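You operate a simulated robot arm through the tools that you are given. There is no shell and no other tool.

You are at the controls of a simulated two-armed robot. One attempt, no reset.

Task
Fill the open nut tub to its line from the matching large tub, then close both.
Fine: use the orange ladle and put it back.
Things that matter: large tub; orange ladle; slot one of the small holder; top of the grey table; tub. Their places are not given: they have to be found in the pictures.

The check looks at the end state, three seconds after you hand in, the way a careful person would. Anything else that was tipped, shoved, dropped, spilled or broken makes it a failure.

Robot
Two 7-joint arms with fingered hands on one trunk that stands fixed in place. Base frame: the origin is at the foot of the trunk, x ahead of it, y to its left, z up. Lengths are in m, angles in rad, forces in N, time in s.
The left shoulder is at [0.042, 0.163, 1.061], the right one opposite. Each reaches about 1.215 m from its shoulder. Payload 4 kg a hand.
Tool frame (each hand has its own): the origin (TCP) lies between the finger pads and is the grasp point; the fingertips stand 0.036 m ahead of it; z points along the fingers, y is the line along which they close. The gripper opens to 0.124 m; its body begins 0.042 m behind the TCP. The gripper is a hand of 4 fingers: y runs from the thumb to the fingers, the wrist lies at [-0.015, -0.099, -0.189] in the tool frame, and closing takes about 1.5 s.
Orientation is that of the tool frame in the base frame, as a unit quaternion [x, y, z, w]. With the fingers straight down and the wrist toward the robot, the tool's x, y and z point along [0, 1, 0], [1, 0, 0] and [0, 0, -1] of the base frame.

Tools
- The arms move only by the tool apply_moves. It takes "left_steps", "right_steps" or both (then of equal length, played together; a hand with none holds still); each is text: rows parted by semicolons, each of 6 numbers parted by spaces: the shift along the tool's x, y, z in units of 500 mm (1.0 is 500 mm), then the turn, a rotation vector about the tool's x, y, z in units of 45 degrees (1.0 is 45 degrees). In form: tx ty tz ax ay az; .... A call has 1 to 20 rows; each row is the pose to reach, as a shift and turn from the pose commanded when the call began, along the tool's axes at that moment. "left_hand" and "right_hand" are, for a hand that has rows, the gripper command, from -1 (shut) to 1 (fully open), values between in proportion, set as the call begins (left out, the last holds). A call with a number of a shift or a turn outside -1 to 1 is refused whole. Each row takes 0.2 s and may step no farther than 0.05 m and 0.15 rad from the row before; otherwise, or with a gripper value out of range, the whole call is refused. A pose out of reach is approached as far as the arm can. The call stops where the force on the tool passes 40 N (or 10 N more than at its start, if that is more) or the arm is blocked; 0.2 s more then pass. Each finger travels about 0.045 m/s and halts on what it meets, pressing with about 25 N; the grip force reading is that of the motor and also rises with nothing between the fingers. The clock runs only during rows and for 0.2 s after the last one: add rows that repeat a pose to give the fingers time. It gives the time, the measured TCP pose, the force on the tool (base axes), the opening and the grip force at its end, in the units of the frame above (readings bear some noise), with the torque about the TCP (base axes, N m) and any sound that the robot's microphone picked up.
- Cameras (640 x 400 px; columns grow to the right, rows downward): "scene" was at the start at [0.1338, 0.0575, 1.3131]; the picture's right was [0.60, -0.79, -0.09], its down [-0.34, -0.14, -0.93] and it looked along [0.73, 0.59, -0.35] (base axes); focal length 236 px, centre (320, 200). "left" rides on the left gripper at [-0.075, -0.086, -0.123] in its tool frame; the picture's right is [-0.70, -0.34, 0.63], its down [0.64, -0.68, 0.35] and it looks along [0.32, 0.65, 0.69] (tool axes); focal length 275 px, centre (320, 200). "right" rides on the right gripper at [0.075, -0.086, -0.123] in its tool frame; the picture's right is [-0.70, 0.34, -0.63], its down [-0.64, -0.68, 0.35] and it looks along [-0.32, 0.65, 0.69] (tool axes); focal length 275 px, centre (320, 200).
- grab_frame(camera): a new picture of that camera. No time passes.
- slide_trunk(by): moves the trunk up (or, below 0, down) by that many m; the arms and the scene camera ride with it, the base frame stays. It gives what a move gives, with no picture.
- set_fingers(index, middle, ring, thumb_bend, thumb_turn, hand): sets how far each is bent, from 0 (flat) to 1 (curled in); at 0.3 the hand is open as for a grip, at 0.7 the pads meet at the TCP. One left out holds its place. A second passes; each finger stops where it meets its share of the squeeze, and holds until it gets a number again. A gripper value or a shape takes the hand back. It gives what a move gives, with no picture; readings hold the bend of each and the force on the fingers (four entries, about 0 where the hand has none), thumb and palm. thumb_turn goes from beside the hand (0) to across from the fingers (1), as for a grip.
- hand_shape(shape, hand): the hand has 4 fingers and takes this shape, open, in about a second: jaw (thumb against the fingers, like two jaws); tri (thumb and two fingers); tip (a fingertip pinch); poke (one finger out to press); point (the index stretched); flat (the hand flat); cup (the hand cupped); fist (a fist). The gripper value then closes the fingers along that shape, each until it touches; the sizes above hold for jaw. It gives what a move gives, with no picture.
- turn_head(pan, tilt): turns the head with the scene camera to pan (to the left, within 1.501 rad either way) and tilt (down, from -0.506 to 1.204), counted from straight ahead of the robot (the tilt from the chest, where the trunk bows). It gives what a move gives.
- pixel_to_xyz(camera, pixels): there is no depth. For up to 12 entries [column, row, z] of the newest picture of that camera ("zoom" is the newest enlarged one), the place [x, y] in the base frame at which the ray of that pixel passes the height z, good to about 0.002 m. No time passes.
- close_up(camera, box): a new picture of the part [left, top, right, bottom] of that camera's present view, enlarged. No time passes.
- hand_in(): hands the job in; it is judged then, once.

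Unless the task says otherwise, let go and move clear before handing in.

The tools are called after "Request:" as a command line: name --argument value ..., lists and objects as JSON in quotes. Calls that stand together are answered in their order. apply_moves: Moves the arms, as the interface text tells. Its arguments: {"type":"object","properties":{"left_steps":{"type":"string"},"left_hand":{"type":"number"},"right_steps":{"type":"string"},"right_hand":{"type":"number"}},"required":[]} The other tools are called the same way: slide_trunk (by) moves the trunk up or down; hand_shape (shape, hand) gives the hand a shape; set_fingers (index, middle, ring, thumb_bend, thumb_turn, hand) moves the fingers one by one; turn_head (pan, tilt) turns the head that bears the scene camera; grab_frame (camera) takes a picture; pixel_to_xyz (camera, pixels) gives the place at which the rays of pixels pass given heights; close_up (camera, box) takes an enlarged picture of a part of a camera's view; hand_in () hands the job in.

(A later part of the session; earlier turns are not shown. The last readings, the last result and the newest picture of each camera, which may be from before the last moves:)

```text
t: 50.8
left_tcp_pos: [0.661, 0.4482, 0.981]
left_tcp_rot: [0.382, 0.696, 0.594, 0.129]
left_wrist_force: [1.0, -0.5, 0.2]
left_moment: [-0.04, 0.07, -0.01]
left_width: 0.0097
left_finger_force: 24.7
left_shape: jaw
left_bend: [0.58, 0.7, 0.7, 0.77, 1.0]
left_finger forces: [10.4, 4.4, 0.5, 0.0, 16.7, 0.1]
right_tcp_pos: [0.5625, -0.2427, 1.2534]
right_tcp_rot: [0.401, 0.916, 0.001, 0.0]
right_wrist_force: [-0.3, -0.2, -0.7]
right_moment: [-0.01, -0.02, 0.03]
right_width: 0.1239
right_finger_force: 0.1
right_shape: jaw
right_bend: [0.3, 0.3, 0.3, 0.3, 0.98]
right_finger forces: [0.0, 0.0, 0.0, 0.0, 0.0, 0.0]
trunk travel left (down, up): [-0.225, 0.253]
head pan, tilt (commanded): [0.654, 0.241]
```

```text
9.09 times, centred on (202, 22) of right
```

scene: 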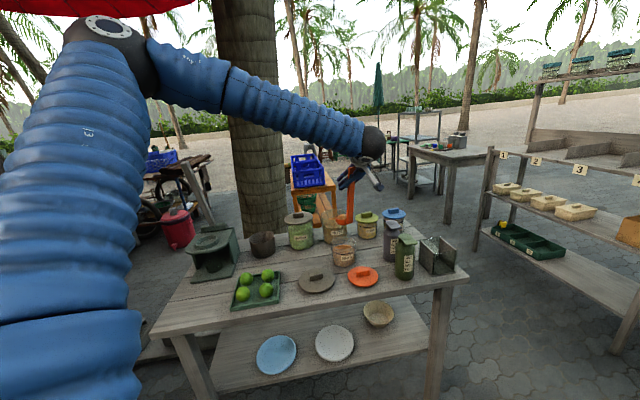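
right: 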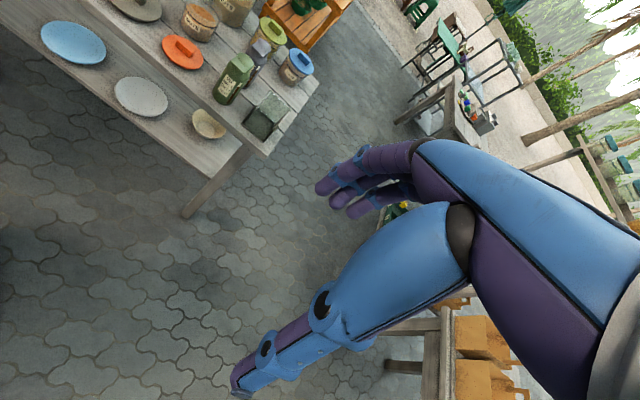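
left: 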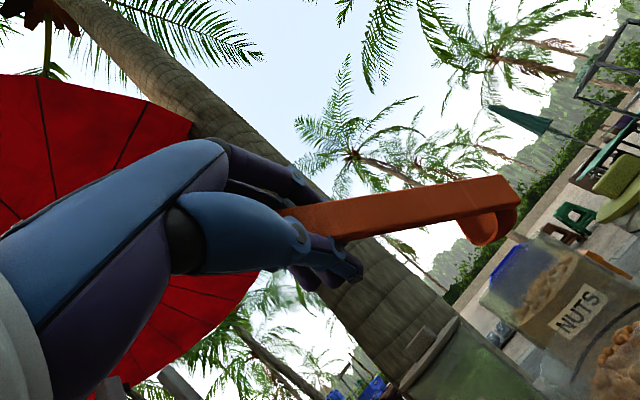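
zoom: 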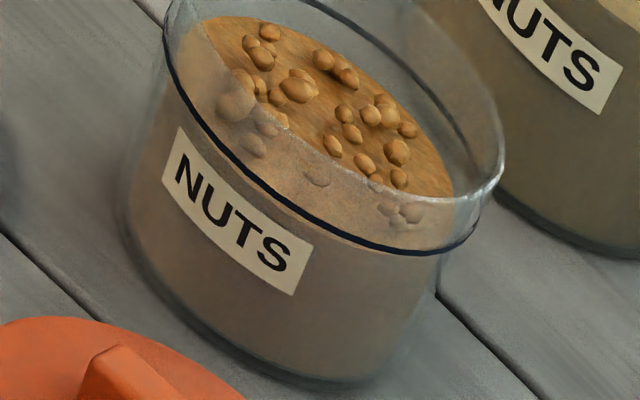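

Request:
close_up --camera "right" --box '[184, 2, 222, 30]'

```text
14.29 times, centred on (203, 16) of right
```

zoom: 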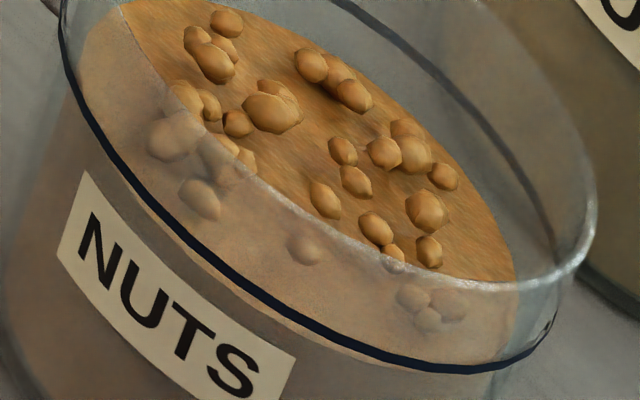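

The first scoop raised the level from ≈14 mm to ≈7 mm below the line (front gap ~12 px, back gap ~53 px at 14×), so one more equal scoop should bring it to the line. I un-tilt the ladle by the reverse path.

Request:
apply_moves --left_steps "0.003 0.0414 -0.003 0.0913 0.0004 0.0971; 0.0008 0.086 -0.001 0.2131 0.0009 0.2265; -0.0042 0.1318 0.0032 0.3349 0.0015 0.3559; -0.011 0.1788 0.0098 0.4567 0.002 0.4853; -0.019 0.2266 0.0172 0.5784 0.0025 0.6148; -0.0316 0.2552 0.0288 0.7002 0.0031 0.7442; -0.0506 0.266 0.0466 0.822 0.0036 0.8736; -0.0654 0.2742 0.0604 0.9133 0.004 0.9706"

Request:
close_up --camera "scene" --box '[310, 150, 390, 280]'

Request:
close_up --camera "scene" --box '[320, 228, 366, 274]'

Request:
close_up --camera "left" --box '[420, 130, 640, 290]'

```text
t: 52.6
left_tcp_pos: [0.7537, 0.4485, 1.0915]
left_tcp_rot: [0.628, 0.667, 0.322, -0.237]
left_wrist_force: [0.2, 0.3, -1.4]
left_moment: [-0.02, 0.0, 0.0]
left_width: 0.0093
left_finger_force: 24.9
left_shape: jaw
left_bend: [0.58, 0.7, 0.7, 0.77, 1.0]
left_finger forces: [10.6, 4.1, 0.5, 0.1, 16.2, 0.0]
right_tcp_pos: [0.5611, -0.2451, 1.2524]
right_tcp_rot: [0.401, 0.916, 0.0, -0.001]
right_wrist_force: [-1.2, 0.2, 0.3]
right_moment: [0.0, -0.02, -0.04]
right_width: 0.1236
right_finger_force: 0.0
right_shape: jaw
right_bend: [0.3, 0.3, 0.3, 0.3, 0.98]
right_finger forces: [0.0, 0.0, 0.0, 0.0, 0.1, 0.0]
trunk travel left (down, up): [-0.225, 0.253]
head pan, tilt (commanded): [0.654, 0.241]
```

```text
3.08 times, centred on (350, 215) of scene
```

zoom: 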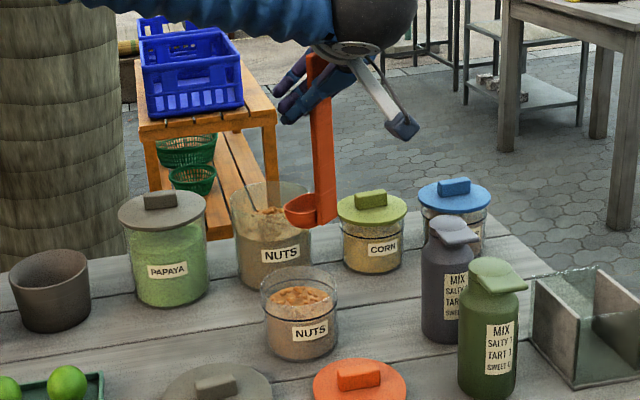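

```text
8.70 times, centred on (343, 251) of scene
```

zoom: 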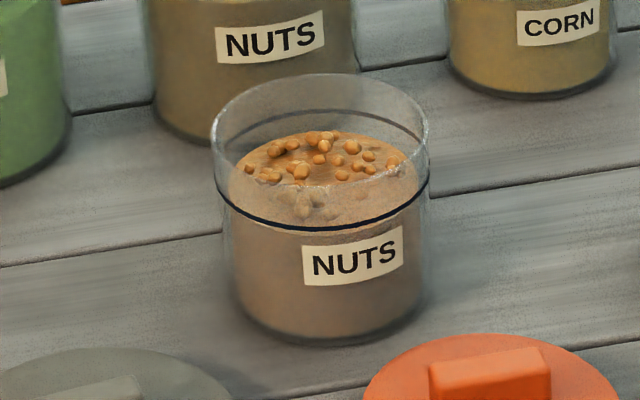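

```text
2.50 times, centred on (530, 210) of left
```

zoom: 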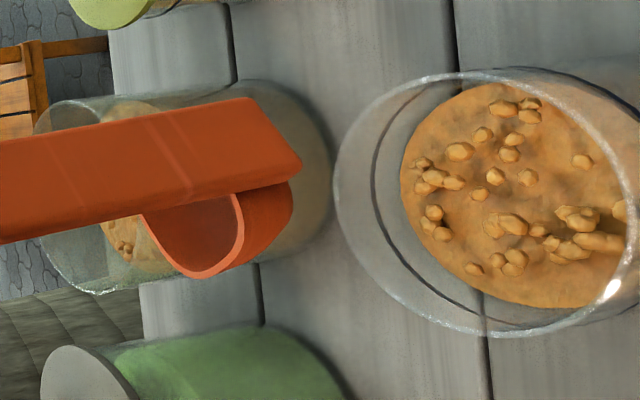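

The scene view (same zoom) confirms: surface rose ~7.6 mm and is ≈7 mm below the line, no spill. I finish leveling the ladle.

Request:
apply_moves --left_steps "-0.0022 0.022 0.002 0.0913 0.0004 0.0971; -0.0022 0.022 0.002 0.0913 0.0004 0.0971"

```text
t: 53.2
left_tcp_pos: [0.7655, 0.4492, 1.0916]
left_tcp_rot: [0.644, 0.654, 0.29, -0.272]
left_wrist_force: [0.9, 0.4, -0.6]
left_moment: [0.02, 0.01, -0.03]
left_width: 0.0098
left_finger_force: 24.6
left_shape: jaw
left_bend: [0.58, 0.7, 0.7, 0.77, 1.0]
left_finger forces: [10.6, 3.9, 0.4, 0.0, 16.1, 0.0]
right_tcp_pos: [0.5608, -0.2432, 1.2543]
right_tcp_rot: [0.401, 0.916, -0.001, 0.0]
right_wrist_force: [-0.3, -0.1, 0.8]
right_moment: [-0.01, -0.02, -0.01]
right_width: 0.1235
right_finger_force: 0.2
right_shape: jaw
right_bend: [0.3, 0.3, 0.3, 0.3, 0.98]
right_finger forces: [0.0, 0.0, 0.1, 0.0, 0.0, 0.1]
trunk travel left (down, up): [-0.225, 0.253]
head pan, tilt (commanded): [0.654, 0.241]
```

The ladle is level again at (0.7655,0.449,1.092). I carry it back over the large NUTS tub, yawing −47°.

Request:
apply_moves --left_steps "0.0226 0.0266 0.0254 -0.0954 -0.0042 0.0888; 0.0451 0.0532 0.0508 -0.1909 -0.0084 0.1776; 0.0677 0.0797 0.0761 -0.2863 -0.0125 0.2663; 0.0902 0.1063 0.1015 -0.3818 -0.0167 0.3551; 0.1128 0.1329 0.1269 -0.4772 -0.0209 0.4439; 0.1353 0.1595 0.1523 -0.5726 -0.0251 0.5327; 0.1579 0.186 0.1776 -0.6681 -0.0292 0.6214; 0.1804 0.2126 0.203 -0.7635 -0.0334 0.7102; 0.1804 0.2126 0.203 -0.7635 -0.0334 0.7102"

Request:
close_up --camera "scene" --box '[300, 150, 370, 250]'

Request:
close_up --camera "left" --box '[410, 130, 640, 310]'

```text
t: 55.2
left_tcp_pos: [0.8693, 0.5839, 1.0913]
left_tcp_rot: [0.85, 0.345, 0.376, -0.132]
left_wrist_force: [0.5, 0.3, -1.2]
left_moment: [0.04, 0.01, 0.02]
left_width: 0.0092
left_finger_force: 25.0
left_shape: jaw
left_bend: [0.58, 0.7, 0.7, 0.77, 1.0]
left_finger forces: [10.4, 3.9, 0.6, 0.0, 16.0, 0.0]
right_tcp_pos: [0.5623, -0.2461, 1.2535]
right_tcp_rot: [0.401, 0.916, -0.001, -0.001]
right_wrist_force: [-0.4, -0.5, 0.3]
right_moment: [0.04, 0.01, 0.0]
right_width: 0.1237
right_finger_force: 0.0
right_shape: jaw
right_bend: [0.3, 0.3, 0.3, 0.3, 0.98]
right_finger forces: [0.1, 0.0, 0.0, 0.1, 0.0, 0.0]
trunk travel left (down, up): [-0.225, 0.253]
head pan, tilt (commanded): [0.654, 0.241]
```

```text
4.00 times, centred on (335, 200) of scene
```

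zoom: 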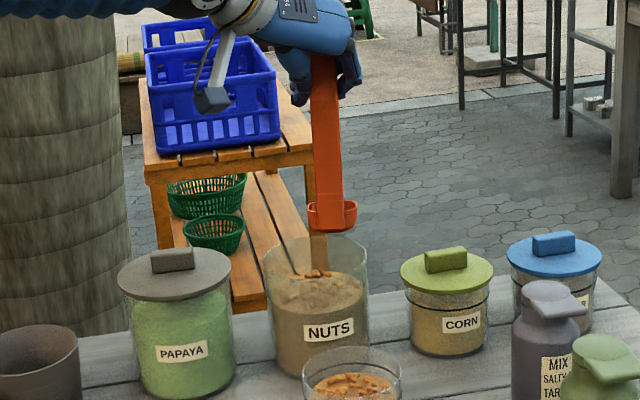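

```text
2.22 times, centred on (525, 220) of left
```

zoom: 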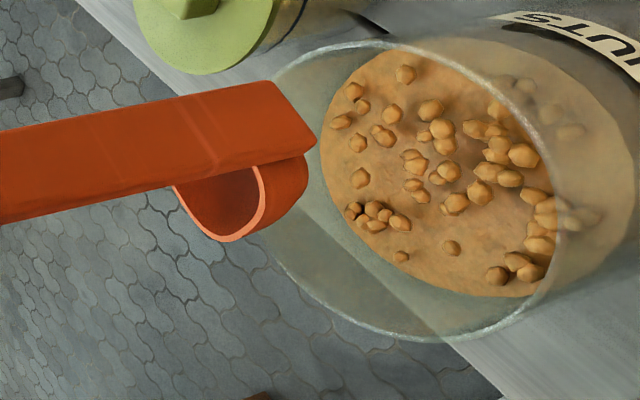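

Same alignment as before. I dip the cup under the nut surface and lift it again in one motion.

Request:
apply_moves --left_steps "-0.0312 -0.0014 0.0291 0 0 0; -0.0623 -0.0028 0.0582 0 0 0; -0.0935 -0.0042 0.0873 0 0 0; -0.1246 -0.0056 0.1164 0 0 0; -0.1558 -0.007 0.1455 0 0 0; -0.1869 -0.0084 0.1746 0 0 0; -0.1869 -0.0084 0.1746 0 0 0; -0.1635 -0.0074 0.1528 0 0 0; -0.1402 -0.0063 0.131 0 0 0; -0.1168 -0.0053 0.1091 0 0 0; -0.0935 -0.0042 0.0873 0 0 0; -0.0701 -0.0032 0.0655 0 0 0; -0.0467 -0.0021 0.0437 0 0 0; -0.0234 -0.0011 0.0218 0 0 0; 0 0 0 0 0 0; 0 0 0 0 0 0"

Request:
close_up --camera "scene" --box '[300, 150, 370, 250]'

Request:
close_up --camera "left" --box '[410, 130, 640, 310]'

```text
t: 58.6
left_tcp_pos: [0.8706, 0.5847, 1.0893]
left_tcp_rot: [0.85, 0.345, 0.375, -0.131]
left_wrist_force: [-0.1, 0.2, -0.3]
left_moment: [0.03, 0.01, -0.02]
left_width: 0.0091
left_finger_force: 24.8
left_shape: jaw
left_bend: [0.58, 0.7, 0.7, 0.77, 1.0]
left_finger forces: [10.5, 4.1, 0.3, 0.1, 16.0, 0.1]
right_tcp_pos: [0.561, -0.245, 1.2535]
right_tcp_rot: [0.401, 0.916, 0.001, -0.001]
right_wrist_force: [0.0, -0.1, -1.1]
right_moment: [-0.01, -0.01, -0.02]
right_width: 0.1236
right_finger_force: 0.0
right_shape: jaw
right_bend: [0.3, 0.3, 0.3, 0.3, 0.98]
right_finger forces: [0.0, 0.0, 0.1, 0.0, 0.1, 0.0]
trunk travel left (down, up): [-0.225, 0.253]
head pan, tilt (commanded): [0.654, 0.241]
```

```text
4.00 times, centred on (335, 200) of scene
```

zoom: 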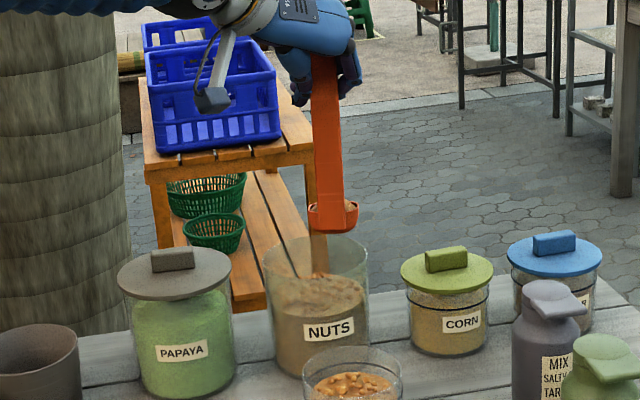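

```text
2.22 times, centred on (525, 220) of left
```

zoom: 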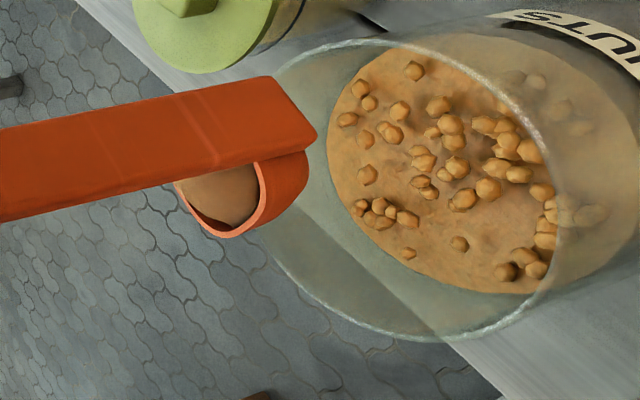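

The cup is full again. I carry it level back over the small tub with the same yaw.

Request:
apply_moves --left_steps "-0.026 0.006 -0.0275 0.0847 0.0038 -0.0791; -0.052 0.0121 -0.0551 0.1693 0.0076 -0.1582; -0.0779 0.0181 -0.0826 0.254 0.0113 -0.2373; -0.1039 0.0242 -0.1101 0.3387 0.0151 -0.3164; -0.1299 0.0302 -0.1377 0.4233 0.0189 -0.3956; -0.1559 0.0363 -0.1652 0.508 0.0227 -0.4747; -0.1818 0.0423 -0.1927 0.5927 0.0264 -0.5538; -0.2078 0.0484 -0.2203 0.6773 0.0302 -0.6329; -0.2338 0.0544 -0.2478 0.762 0.034 -0.712; -0.2338 0.0544 -0.2478 0.762 0.034 -0.712"

Request:
close_up --camera "scene" --box '[310, 150, 390, 280]'

Request:
close_up --camera "left" --box '[420, 130, 640, 290]'

```text
t: 60.8
left_tcp_pos: [0.7656, 0.4481, 1.0906]
left_tcp_rot: [0.643, 0.655, 0.291, -0.271]
left_wrist_force: [1.5, -0.1, -0.4]
left_moment: [0.03, 0.01, 0.04]
left_width: 0.009
left_finger_force: 25.2
left_shape: jaw
left_bend: [0.58, 0.7, 0.7, 0.77, 1.0]
left_finger forces: [10.4, 3.9, 0.3, 0.1, 16.0, 0.1]
right_tcp_pos: [0.5624, -0.2447, 1.2538]
right_tcp_rot: [0.401, 0.916, 0.0, 0.0]
right_wrist_force: [0.2, 1.0, 0.8]
right_moment: [0.02, -0.03, -0.04]
right_width: 0.1236
right_finger_force: 0.0
right_shape: jaw
right_bend: [0.3, 0.3, 0.3, 0.3, 0.98]
right_finger forces: [0.0, 0.0, 0.0, 0.1, 0.1, 0.1]
trunk travel left (down, up): [-0.225, 0.253]
head pan, tilt (commanded): [0.654, 0.241]
```

```text
3.08 times, centred on (350, 215) of scene
```

zoom: 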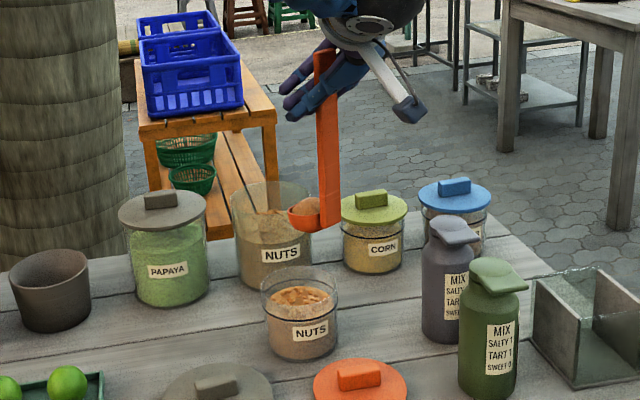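

```text
2.50 times, centred on (530, 210) of left
```

zoom: 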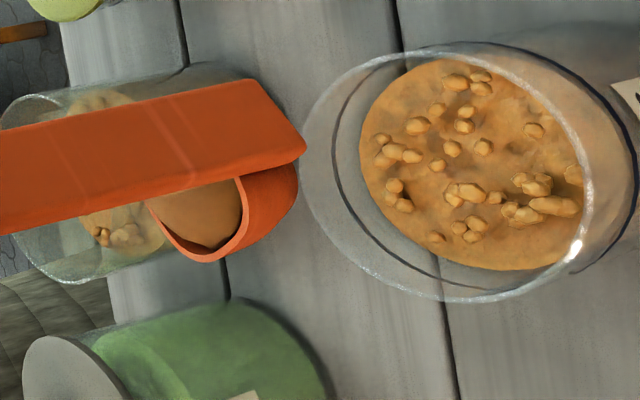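

The ladle has slipped ~4° in the grip, putting the cup ≈(+7,−9) mm off, so I include that correction while lowering and tilting to 36° as before.

Request:
apply_moves --left_steps "-0.0274 -0.0084 0.0364 0 0 0; -0.0584 -0.017 0.0761 0 0 0; -0.0578 -0.0392 0.0757 -0.0908 -0.0004 -0.0975; -0.0574 -0.061 0.0753 -0.1816 -0.0008 -0.195; -0.0644 -0.0826 0.0815 -0.2724 -0.0012 -0.2924; -0.071 -0.1032 0.0879 -0.3632 -0.0016 -0.3898; -0.0706 -0.1226 0.0875 -0.454 -0.002 -0.4873; -0.0774 -0.145 0.0939 -0.5448 -0.0024 -0.5848"

Request:
close_up --camera "left" --box '[440, 150, 640, 350]'

Request:
close_up --camera "right" --box '[130, 0, 250, 80]'

```text
t: 62.6
left_tcp_pos: [0.6949, 0.4561, 1.0277]
left_tcp_rot: [0.521, 0.707, 0.475, -0.055]
left_wrist_force: [-0.5, 0.0, -0.4]
left_moment: [-0.01, 0.06, 0.01]
left_width: 0.0088
left_finger_force: 24.9
left_shape: jaw
left_bend: [0.74, 0.7, 0.7, 0.77, 1.0]
left_finger forces: [10.3, 4.1, 0.6, 0.0, 16.4, 0.0]
right_tcp_pos: [0.5618, -0.2439, 1.252]
right_tcp_rot: [0.401, 0.916, 0.0, 0.0]
right_wrist_force: [-0.1, 0.0, 0.6]
right_moment: [-0.01, 0.0, -0.02]
right_width: 0.1238
right_finger_force: 0.1
right_shape: jaw
right_bend: [0.3, 0.3, 0.3, 0.3, 0.98]
right_finger forces: [0.0, 0.0, 0.0, 0.1, 0.0, 0.0]
trunk travel left (down, up): [-0.225, 0.253]
head pan, tilt (commanded): [0.654, 0.241]
```

```text
2.00 times, centred on (540, 250) of left
```

zoom: 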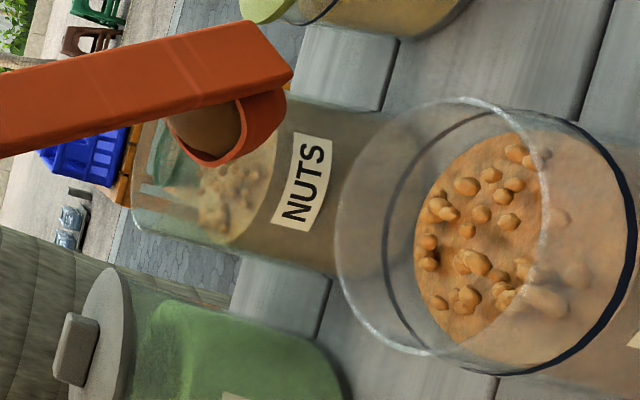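

```text
5.00 times, centred on (190, 40) of right
```

zoom: 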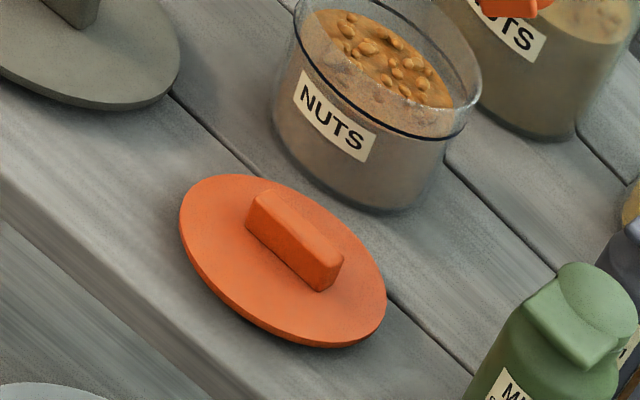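

The index bend jumped (0.58→0.74), so the bar shifted within the grip. I look at the hand and ladle closely before tilting further.

Request:
close_up --camera "left" --box '[220, 120, 560, 330]'

Request:
close_up --camera "scene" --box '[300, 170, 400, 280]'

Request:
grab_frame --camera "right"

```text
1.88 times, centred on (390, 225) of left
```

zoom: 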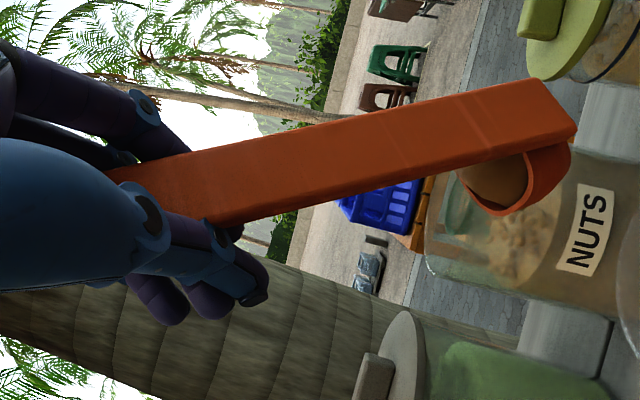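

```text
3.64 times, centred on (350, 225) of scene
```

zoom: 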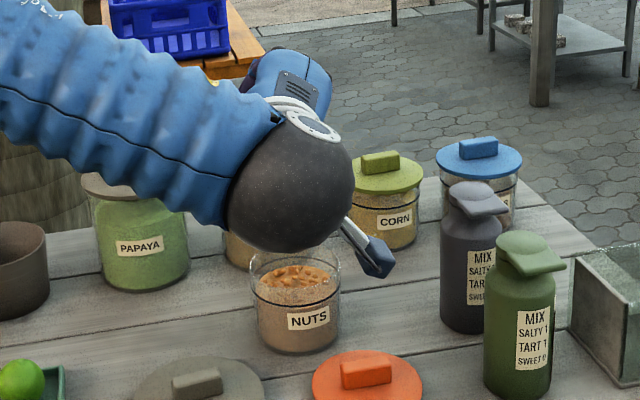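

```text
taken
```

right: 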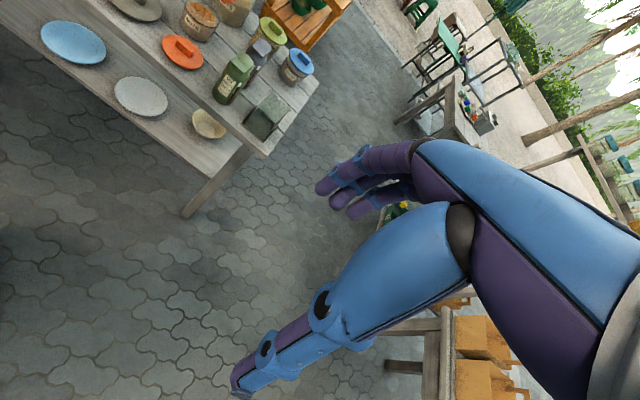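

The bar is still held (index+middle ≈ 15 N vs thumb 16 N) and the cup computes to (0.786,0.480), over the tub. I tilt on in small steps, checking after 12°.

Request:
apply_moves --left_steps "0.0032 -0.0222 -0.003 -0.0908 -0.0004 -0.0975; 0.0022 -0.053 -0.002 -0.1816 -0.0008 -0.195"

Request:
close_up --camera "left" --box '[220, 120, 560, 330]'

Request:
close_up --camera "right" --box '[160, 0, 260, 70]'

```text
t: 63.2
left_tcp_pos: [0.6725, 0.4553, 1.0127]
left_tcp_rot: [0.468, 0.71, 0.526, 0.018]
left_wrist_force: [0.2, 1.1, 0.6]
left_moment: [0.01, 0.05, -0.02]
left_width: 0.0089
left_finger_force: 24.9
left_shape: jaw
left_bend: [0.74, 0.7, 0.7, 0.77, 1.0]
left_finger forces: [10.2, 4.2, 0.6, 0.0, 16.5, 0.1]
right_tcp_pos: [0.5623, -0.2442, 1.2525]
right_tcp_rot: [0.401, 0.916, -0.001, -0.001]
right_wrist_force: [-0.9, 0.2, 0.4]
right_moment: [-0.05, -0.01, 0.0]
right_width: 0.1235
right_finger_force: 0.1
right_shape: jaw
right_bend: [0.3, 0.3, 0.3, 0.3, 0.98]
right_finger forces: [0.0, 0.0, 0.0, 0.0, 0.1, 0.0]
trunk travel left (down, up): [-0.225, 0.253]
head pan, tilt (commanded): [0.654, 0.241]
```

```text
1.88 times, centred on (390, 225) of left
```

zoom: 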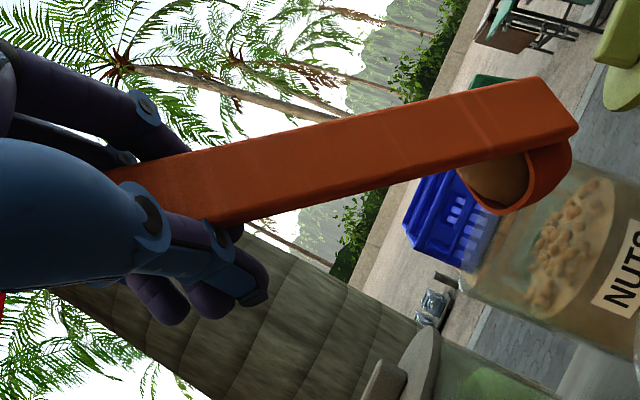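

```text
5.71 times, centred on (210, 35) of right
```

zoom: 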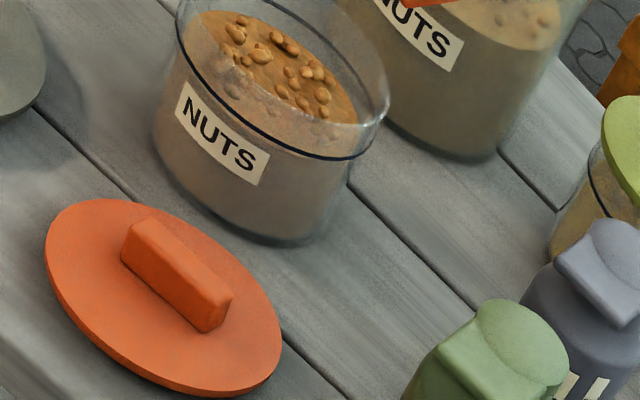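

Holding steady, nuts still in the cup. I continue another 12°.

Request:
apply_moves --left_steps "0 -0.0258 0.0006 -0.0911 -0.0011 -0.0974; -0.0012 -0.0506 0.0018 -0.1823 -0.0023 -0.1947"

Request:
close_up --camera "left" --box '[220, 120, 560, 330]'

Request:
close_up --camera "right" --box '[160, 0, 260, 70]'

```text
t: 63.8
left_tcp_pos: [0.6565, 0.4558, 0.9938]
left_tcp_rot: [0.41, 0.703, 0.573, 0.093]
left_wrist_force: [0.2, 0.0, -0.3]
left_moment: [-0.04, 0.09, -0.02]
left_width: 0.0092
left_finger_force: 25.2
left_shape: jaw
left_bend: [0.74, 0.7, 0.7, 0.77, 1.0]
left_finger forces: [10.2, 4.2, 0.7, 0.0, 16.6, 0.0]
right_tcp_pos: [0.5615, -0.2441, 1.2548]
right_tcp_rot: [0.401, 0.916, 0.0, 0.0]
right_wrist_force: [-0.7, 0.5, 0.5]
right_moment: [0.01, 0.02, 0.03]
right_width: 0.1237
right_finger_force: 0.0
right_shape: jaw
right_bend: [0.3, 0.3, 0.3, 0.3, 0.98]
right_finger forces: [0.0, 0.1, 0.0, 0.0, 0.0, 0.1]
trunk travel left (down, up): [-0.225, 0.253]
head pan, tilt (commanded): [0.654, 0.241]
```

```text
1.88 times, centred on (390, 225) of left
```

zoom: 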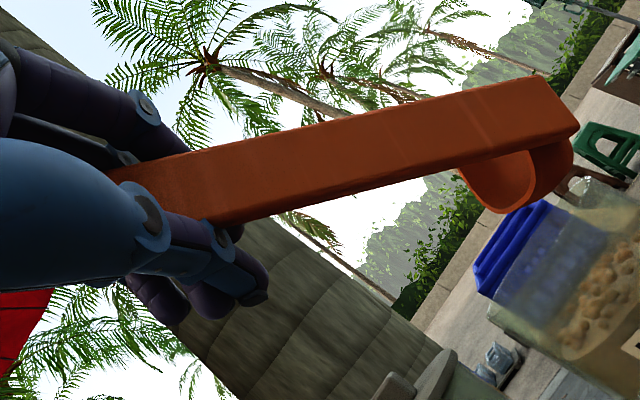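

```text
5.71 times, centred on (210, 35) of right
```

zoom: 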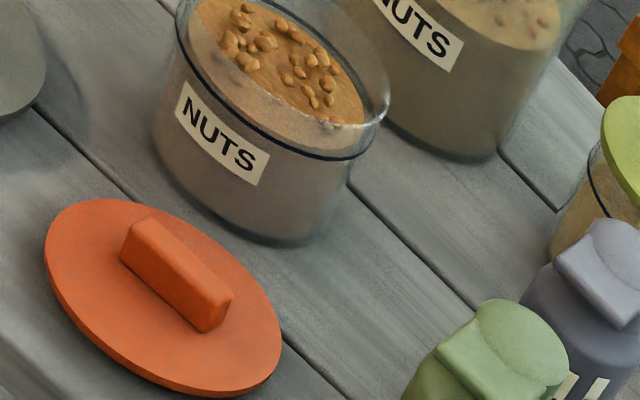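

The second scoop has been poured and the level rose, no spill. I zoom in to compare level with the line.

Request:
close_up --camera "right" --box '[184, 2, 222, 30]'

Request:
close_up --camera "scene" --box '[320, 228, 366, 274]'

```text
14.29 times, centred on (203, 16) of right
```

zoom: 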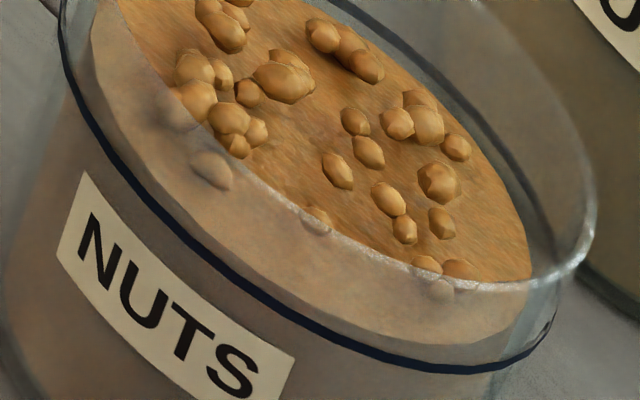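

```text
8.70 times, centred on (343, 251) of scene
```

zoom: 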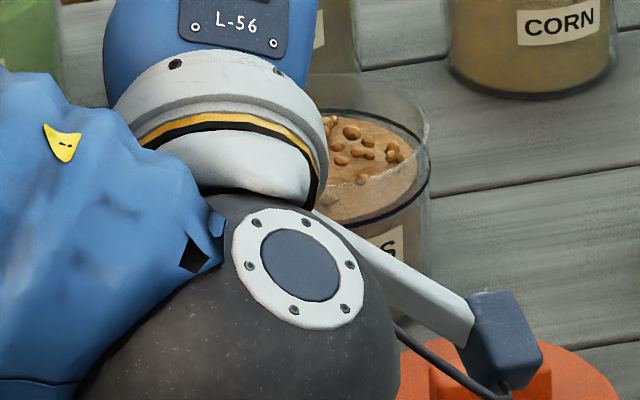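

The level now coincides with the line (front edge ≈25 px above, back edge ≈22 px below the line: average ≈0). Now I un-tilt the empty ladle by the reverse path.

Request:
apply_moves --left_steps "0.001 0.0444 -0.0012 0.1214 0.0012 0.1296; -0.0006 0.0908 -0.0002 0.2429 0.0025 0.2592; -0.0042 0.1386 0.0028 0.3642 0.0037 0.3888; -0.0088 0.1872 0.0068 0.4857 0.005 0.5184; -0.0158 0.226 0.013 0.6071 0.0062 0.648; -0.034 0.2394 0.03 0.7286 0.0075 0.7776; -0.0528 0.253 0.0474 0.8499 0.0087 0.9072; -0.0624 0.26 0.0564 0.9106 0.0093 0.972; -0.0624 0.26 0.0564 0.9106 0.0093 0.972"

Request:
close_up --camera "scene" --box '[310, 140, 390, 280]'

Request:
close_up --camera "scene" --box '[320, 228, 366, 274]'

Request:
close_up --camera "left" --box '[220, 120, 560, 330]'

```text
t: 65.8
left_tcp_pos: [0.7553, 0.4541, 1.0873]
left_tcp_rot: [0.642, 0.656, 0.29, -0.272]
left_wrist_force: [-0.5, -0.4, -0.9]
left_moment: [0.01, 0.02, 0.03]
left_width: 0.0086
left_finger_force: 24.9
left_shape: jaw
left_bend: [0.74, 0.7, 0.7, 0.78, 1.0]
left_finger forces: [10.4, 4.2, 0.6, 0.0, 16.2, 0.2]
right_tcp_pos: [0.5615, -0.245, 1.2532]
right_tcp_rot: [0.401, 0.916, -0.001, 0.0]
right_wrist_force: [0.1, -0.3, 0.8]
right_moment: [0.01, 0.0, -0.01]
right_width: 0.1236
right_finger_force: 0.1
right_shape: jaw
right_bend: [0.3, 0.3, 0.3, 0.3, 0.98]
right_finger forces: [0.1, 0.0, 0.0, 0.0, 0.0, 0.1]
trunk travel left (down, up): [-0.225, 0.253]
head pan, tilt (commanded): [0.654, 0.241]
```

```text
2.86 times, centred on (350, 210) of scene
```

zoom: 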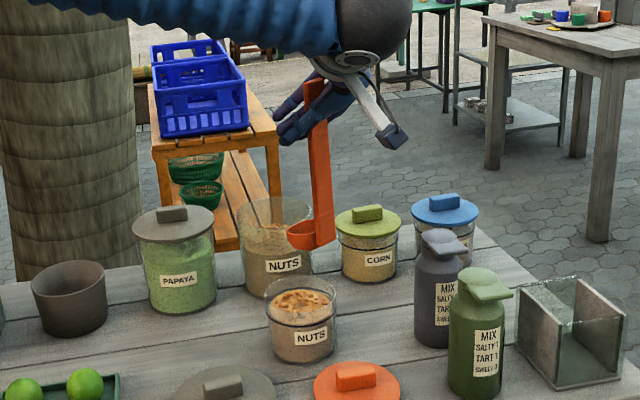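

```text
8.70 times, centred on (343, 251) of scene
```

zoom: 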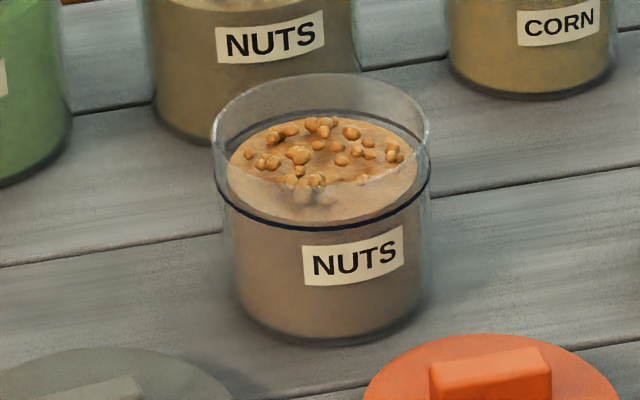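

```text
1.88 times, centred on (390, 225) of left
```

zoom: 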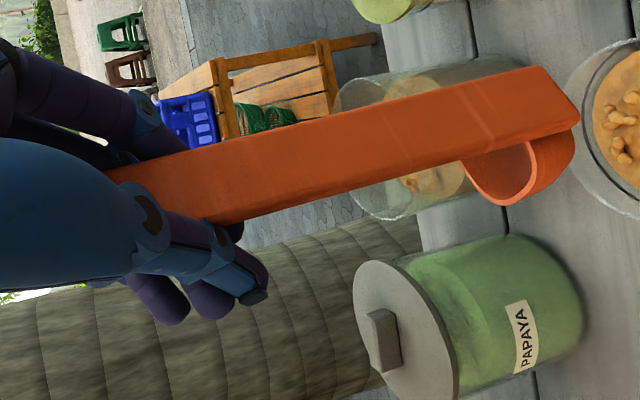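

The level matches the line from the scene view as well (back +9 px, front −10 px). Now I measure how the ladle sits in the hand, for returning it to the holder.

Request:
close_up --camera "scene" --box '[330, 150, 370, 240]'

Request:
close_up --camera "left" --box '[260, 140, 540, 260]'

```text
4.44 times, centred on (350, 195) of scene
```

zoom: 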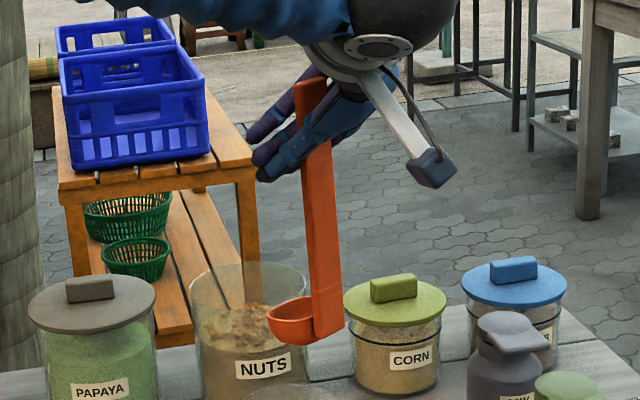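

```text
2.29 times, centred on (400, 200) of left
```

zoom: 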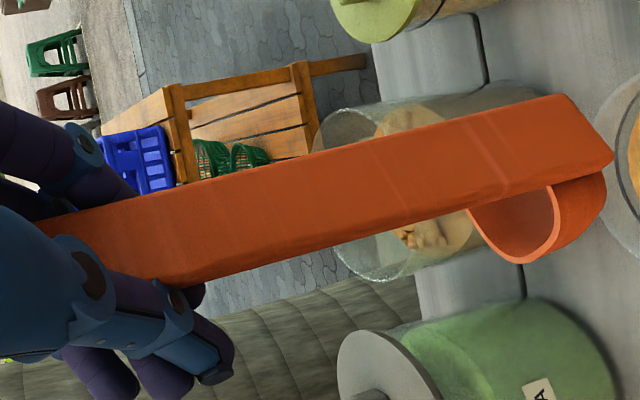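

Request:
pixel_to_xyz --camera "scene" --pixels '[[352.1, 224.8, 0.9], [352.1, 224.8, 1.0], [348.3, 168.5, 1.1], [348.3, 168.5, 1.15], [343.5, 219.5, 0.95], [343.5, 219.5, 1.0]]'

Request:
pixel_to_xyz --camera "left" --pixels '[[515.8, 169.5, 0.9], [515.8, 169.5, 1.0], [480, 211, 0.95], [480, 211, 1.0]]'

```text
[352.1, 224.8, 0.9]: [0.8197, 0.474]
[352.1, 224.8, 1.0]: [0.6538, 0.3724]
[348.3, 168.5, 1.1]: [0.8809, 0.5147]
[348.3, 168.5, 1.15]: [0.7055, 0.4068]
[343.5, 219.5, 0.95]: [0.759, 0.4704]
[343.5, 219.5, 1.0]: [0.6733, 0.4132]
```

```text
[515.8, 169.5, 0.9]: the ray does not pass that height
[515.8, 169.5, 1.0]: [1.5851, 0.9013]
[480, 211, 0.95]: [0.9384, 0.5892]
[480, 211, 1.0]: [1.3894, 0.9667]
```

Request:
pixel_to_xyz --camera "zoom" --pixels '[[585, 130, 0.9], [585, 130, 1.0], [515, 215, 0.93], [515, 215, 0.98], [380, 195, 1.0], [380, 195, 1.05]]'

Request:
grab_frame --camera "scene"

Request:
pixel_to_xyz --camera "scene" --pixels '[[352.1, 224.8, 0.9], [352.1, 224.8, 1.0], [348.3, 168.5, 1.1], [348.3, 168.5, 1.15], [343.5, 219.5, 0.95], [343.5, 219.5, 1.0]]'

```text
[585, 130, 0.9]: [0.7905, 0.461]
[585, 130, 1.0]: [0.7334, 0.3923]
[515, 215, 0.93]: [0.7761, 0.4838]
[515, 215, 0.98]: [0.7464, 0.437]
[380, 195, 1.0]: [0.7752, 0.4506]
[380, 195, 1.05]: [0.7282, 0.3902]
```

```text
taken
```

scene: 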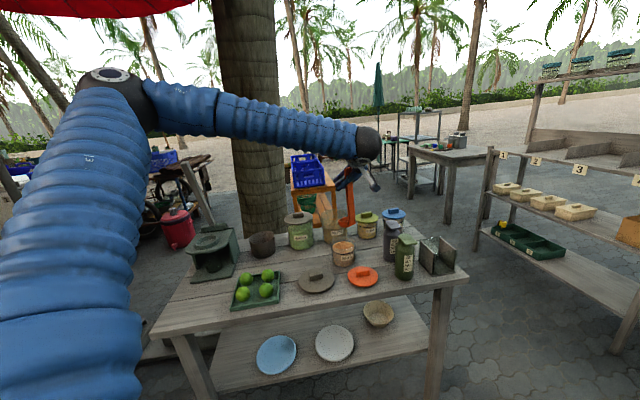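

```text
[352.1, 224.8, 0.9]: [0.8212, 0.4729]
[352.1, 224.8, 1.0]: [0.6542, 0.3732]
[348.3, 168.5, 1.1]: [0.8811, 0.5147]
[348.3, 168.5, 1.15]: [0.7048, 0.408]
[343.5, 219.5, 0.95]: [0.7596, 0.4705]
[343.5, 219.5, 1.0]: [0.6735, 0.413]
```

The ladle hangs nearly vertical: handle bottom ≈(0.772,0.442,0.930), cup centre ≈(0.767,0.4725). I raise it and carry it over to above the holder, yawing ≈−54° so the cup faces the box's back.

Request:
apply_moves --left_steps "0.0604 0.0027 -0.0563 0 0 0; 0.1209 0.0053 -0.1125 0 0 0; 0.0801 0.0337 -0.155 -0.0974 -0.0042 0.0907; 0.0392 0.062 -0.1976 -0.1949 -0.0084 0.1813; -0.0016 0.0904 -0.2401 -0.2923 -0.0127 0.272; -0.0424 0.1188 -0.2827 -0.3898 -0.0169 0.3627; -0.0833 0.1471 -0.3252 -0.4872 -0.0211 0.4533; -0.1241 0.1755 -0.3678 -0.5847 -0.0253 0.544; -0.1649 0.2039 -0.4103 -0.6821 -0.0296 0.6347; -0.2058 0.2322 -0.4529 -0.7796 -0.0338 0.7253; -0.2466 0.2606 -0.4954 -0.877 -0.038 0.816; -0.2466 0.2606 -0.4954 -0.877 -0.038 0.816"

Request:
grab_frame --camera "left"

Request:
grab_frame --camera "scene"

Request:
grab_frame --camera "right"

```text
t: 68.4
left_tcp_pos: [0.8841, 0.1919, 1.1717]
left_tcp_rot: [0.869, 0.292, 0.383, -0.108]
left_wrist_force: [-0.3, 0.1, -1.0]
left_moment: [-0.02, -0.03, 0.02]
left_width: 0.0083
left_finger_force: 25.0
left_shape: jaw
left_bend: [0.74, 0.7, 0.7, 0.78, 1.0]
left_finger forces: [10.3, 4.3, 0.4, 0.0, 16.3, 0.0]
right_tcp_pos: [0.5597, -0.2445, 1.2528]
right_tcp_rot: [0.402, 0.916, 0.0, 0.0]
right_wrist_force: [0.8, -0.3, 0.3]
right_moment: [0.02, -0.01, -0.05]
right_width: 0.1238
right_finger_force: 0.1
right_shape: jaw
right_bend: [0.3, 0.3, 0.3, 0.3, 0.98]
right_finger forces: [0.1, 0.0, 0.1, 0.0, 0.0, 0.0]
trunk travel left (down, up): [-0.225, 0.253]
head pan, tilt (commanded): [0.654, 0.241]
```

```text
taken
```

left: 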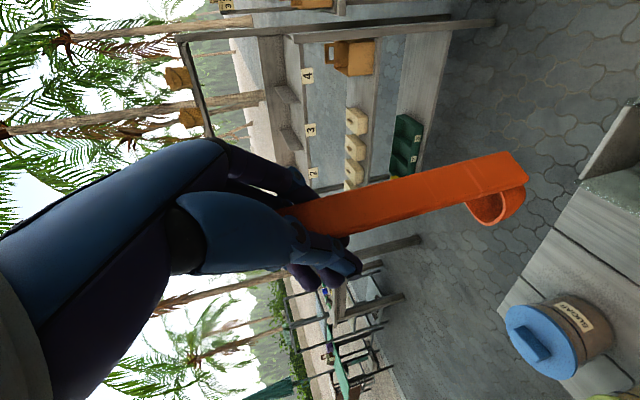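

```text
taken
```

scene: 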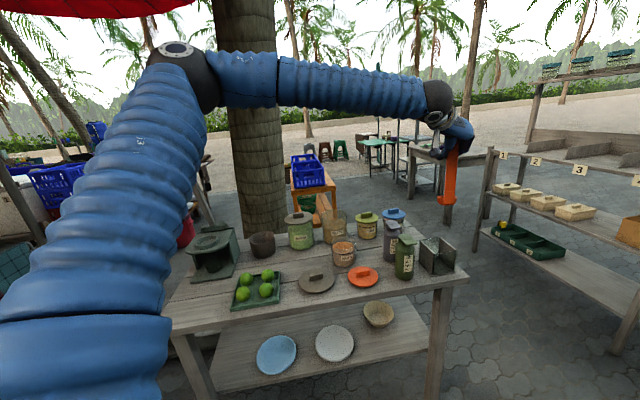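

```text
taken
```

right: 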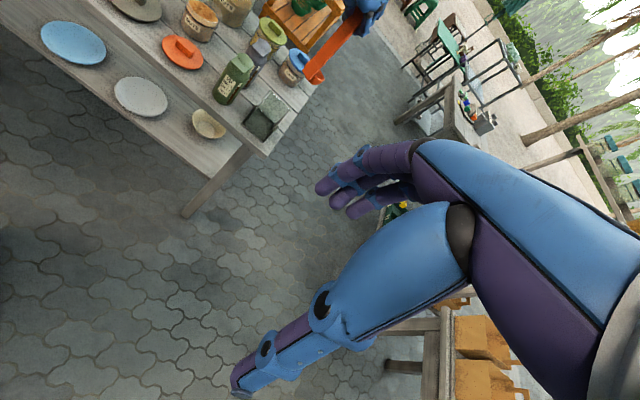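

The ladle is above the holder. I zoom from three cameras to fix its position and tilt.

Request:
close_up --camera "scene" --box '[425, 120, 485, 215]'

Request:
close_up --camera "right" --box '[230, 0, 390, 140]'

Request:
close_up --camera "left" --box '[270, 130, 550, 260]'

```text
4.21 times, centred on (455, 168) of scene
```

zoom: 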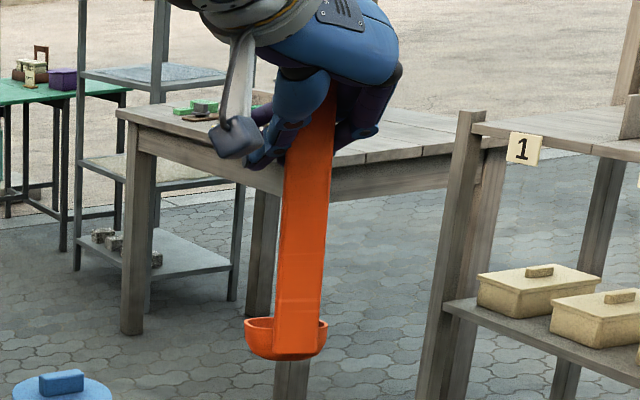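

```text
2.86 times, centred on (310, 70) of right
```

zoom: 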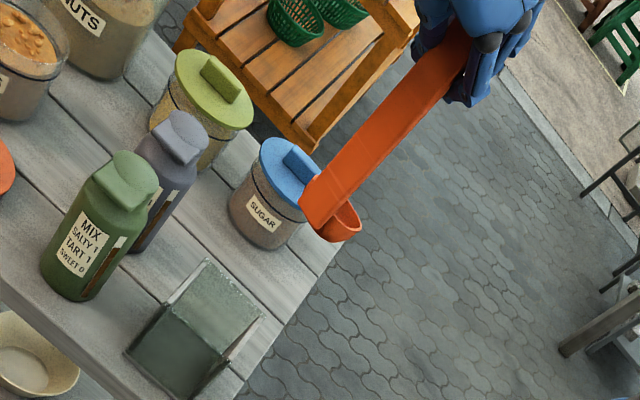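

```text
2.29 times, centred on (410, 195) of left
```

zoom: 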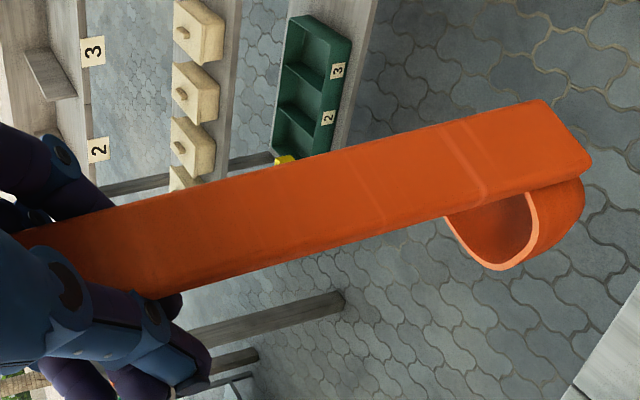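

Request:
pixel_to_xyz --camera "scene" --pixels '[[448.8, 204.8, 1.0], [448.8, 204.8, 1.05], [447.2, 196.5, 1.0], [447.2, 196.5, 1.05], [453.1, 156.1, 1.1], [453.1, 156.1, 1.2]]'

Request:
pixel_to_xyz --camera "left" --pixels '[[517.9, 166.7, 1.0], [517.9, 166.7, 1.05], [484.3, 208, 1.0], [484.3, 208, 1.05]]'

Request:
pixel_to_xyz --camera "right" --pixels '[[309.2, 71.7, 1.0], [309.2, 71.7, 1.05], [317, 75, 1.0], [317, 75, 1.05], [360.6, 15.7, 1.15], [360.6, 15.7, 1.2]]'

```text
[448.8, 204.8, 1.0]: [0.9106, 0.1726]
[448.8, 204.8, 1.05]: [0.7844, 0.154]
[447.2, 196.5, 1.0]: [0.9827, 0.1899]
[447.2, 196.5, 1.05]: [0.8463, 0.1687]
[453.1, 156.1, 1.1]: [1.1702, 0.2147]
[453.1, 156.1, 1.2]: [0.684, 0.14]
```

```text
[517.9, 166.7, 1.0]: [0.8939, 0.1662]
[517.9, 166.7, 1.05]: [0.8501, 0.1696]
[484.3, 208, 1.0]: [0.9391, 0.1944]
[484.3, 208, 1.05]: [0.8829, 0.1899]
```

```text
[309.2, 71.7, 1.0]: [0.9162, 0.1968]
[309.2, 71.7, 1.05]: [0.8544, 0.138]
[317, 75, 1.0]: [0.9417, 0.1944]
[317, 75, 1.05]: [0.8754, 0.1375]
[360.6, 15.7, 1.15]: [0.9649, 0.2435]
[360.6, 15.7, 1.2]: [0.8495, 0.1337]
```

Request:
close_up --camera "scene" --box '[433, 180, 465, 210]'

Request:
close_up --camera "right" --box '[290, 50, 340, 100]'

```text
13.33 times, centred on (449, 195) of scene
```

zoom: 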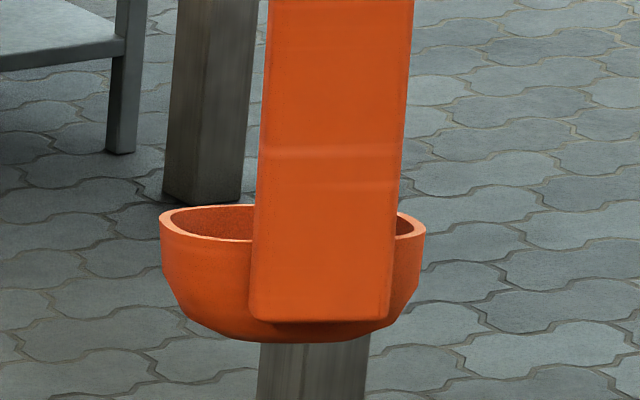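

```text
8.00 times, centred on (315, 75) of right
```

zoom: 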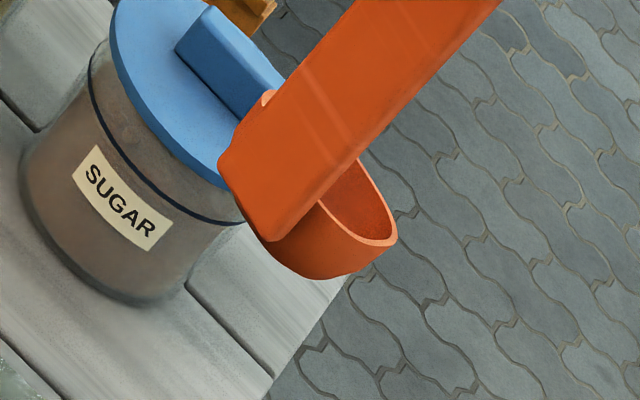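

The bar is vertical within ~2°, but the cup lies at azimuth ≈19° from the handle instead of 45°, so the ladle has twisted in the grip. I yaw +26° and shift to centre the ladle over the box.

Request:
apply_moves --left_steps "-0.0037 -0.0025 -0.004 0.1053 0.0052 -0.0984; -0.0073 -0.005 -0.008 0.2106 0.0104 -0.1968; -0.011 -0.0075 -0.012 0.3159 0.0156 -0.2951; -0.0146 -0.01 -0.016 0.4212 0.0208 -0.3935; -0.0146 -0.01 -0.016 0.4212 0.0208 -0.3935"

Request:
grab_frame --camera "left"

Request:
close_up --camera "scene" --box '[425, 170, 475, 220]'

Request:
close_up --camera "right" --box '[250, 20, 350, 160]'

```text
t: 69.6
left_tcp_pos: [0.8732, 0.1894, 1.1732]
left_tcp_rot: [0.78, 0.481, 0.351, -0.193]
left_wrist_force: [-1.3, 0.5, -0.7]
left_moment: [-0.02, 0.02, 0.0]
left_width: 0.0083
left_finger_force: 25.3
left_shape: jaw
left_bend: [0.74, 0.7, 0.7, 0.78, 1.0]
left_finger forces: [10.2, 4.4, 0.4, 0.0, 16.1, 0.0]
right_tcp_pos: [0.5607, -0.2438, 1.2535]
right_tcp_rot: [0.401, 0.916, 0.0, 0.0]
right_wrist_force: [0.9, 0.8, -0.5]
right_moment: [0.0, -0.02, 0.02]
right_width: 0.1238
right_finger_force: 0.1
right_shape: jaw
right_bend: [0.3, 0.3, 0.3, 0.3, 0.98]
right_finger forces: [0.1, 0.0, 0.1, 0.0, 0.0, 0.0]
trunk travel left (down, up): [-0.225, 0.253]
head pan, tilt (commanded): [0.654, 0.241]
```

```text
taken
```

left: 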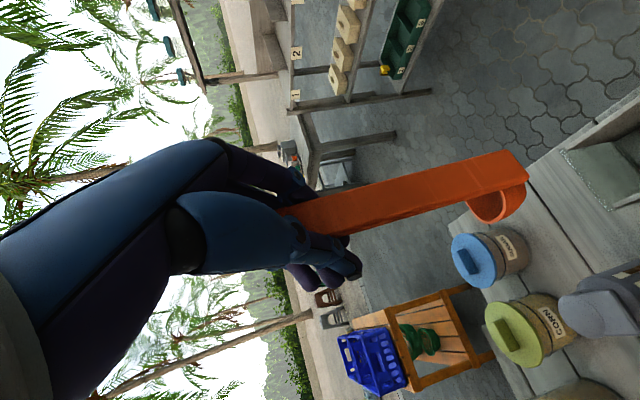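

```text
8.00 times, centred on (450, 195) of scene
```

zoom: 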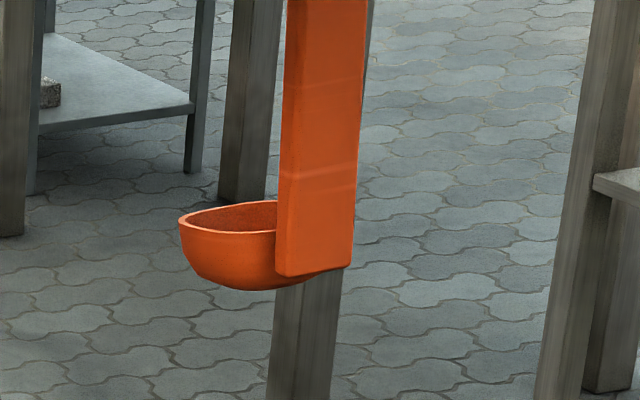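

```text
2.86 times, centred on (300, 90) of right
```

zoom: 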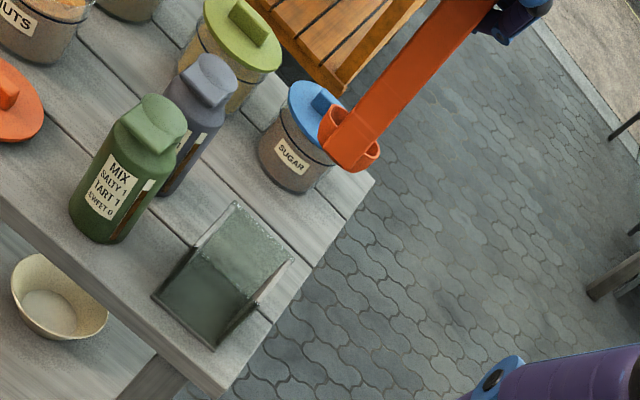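

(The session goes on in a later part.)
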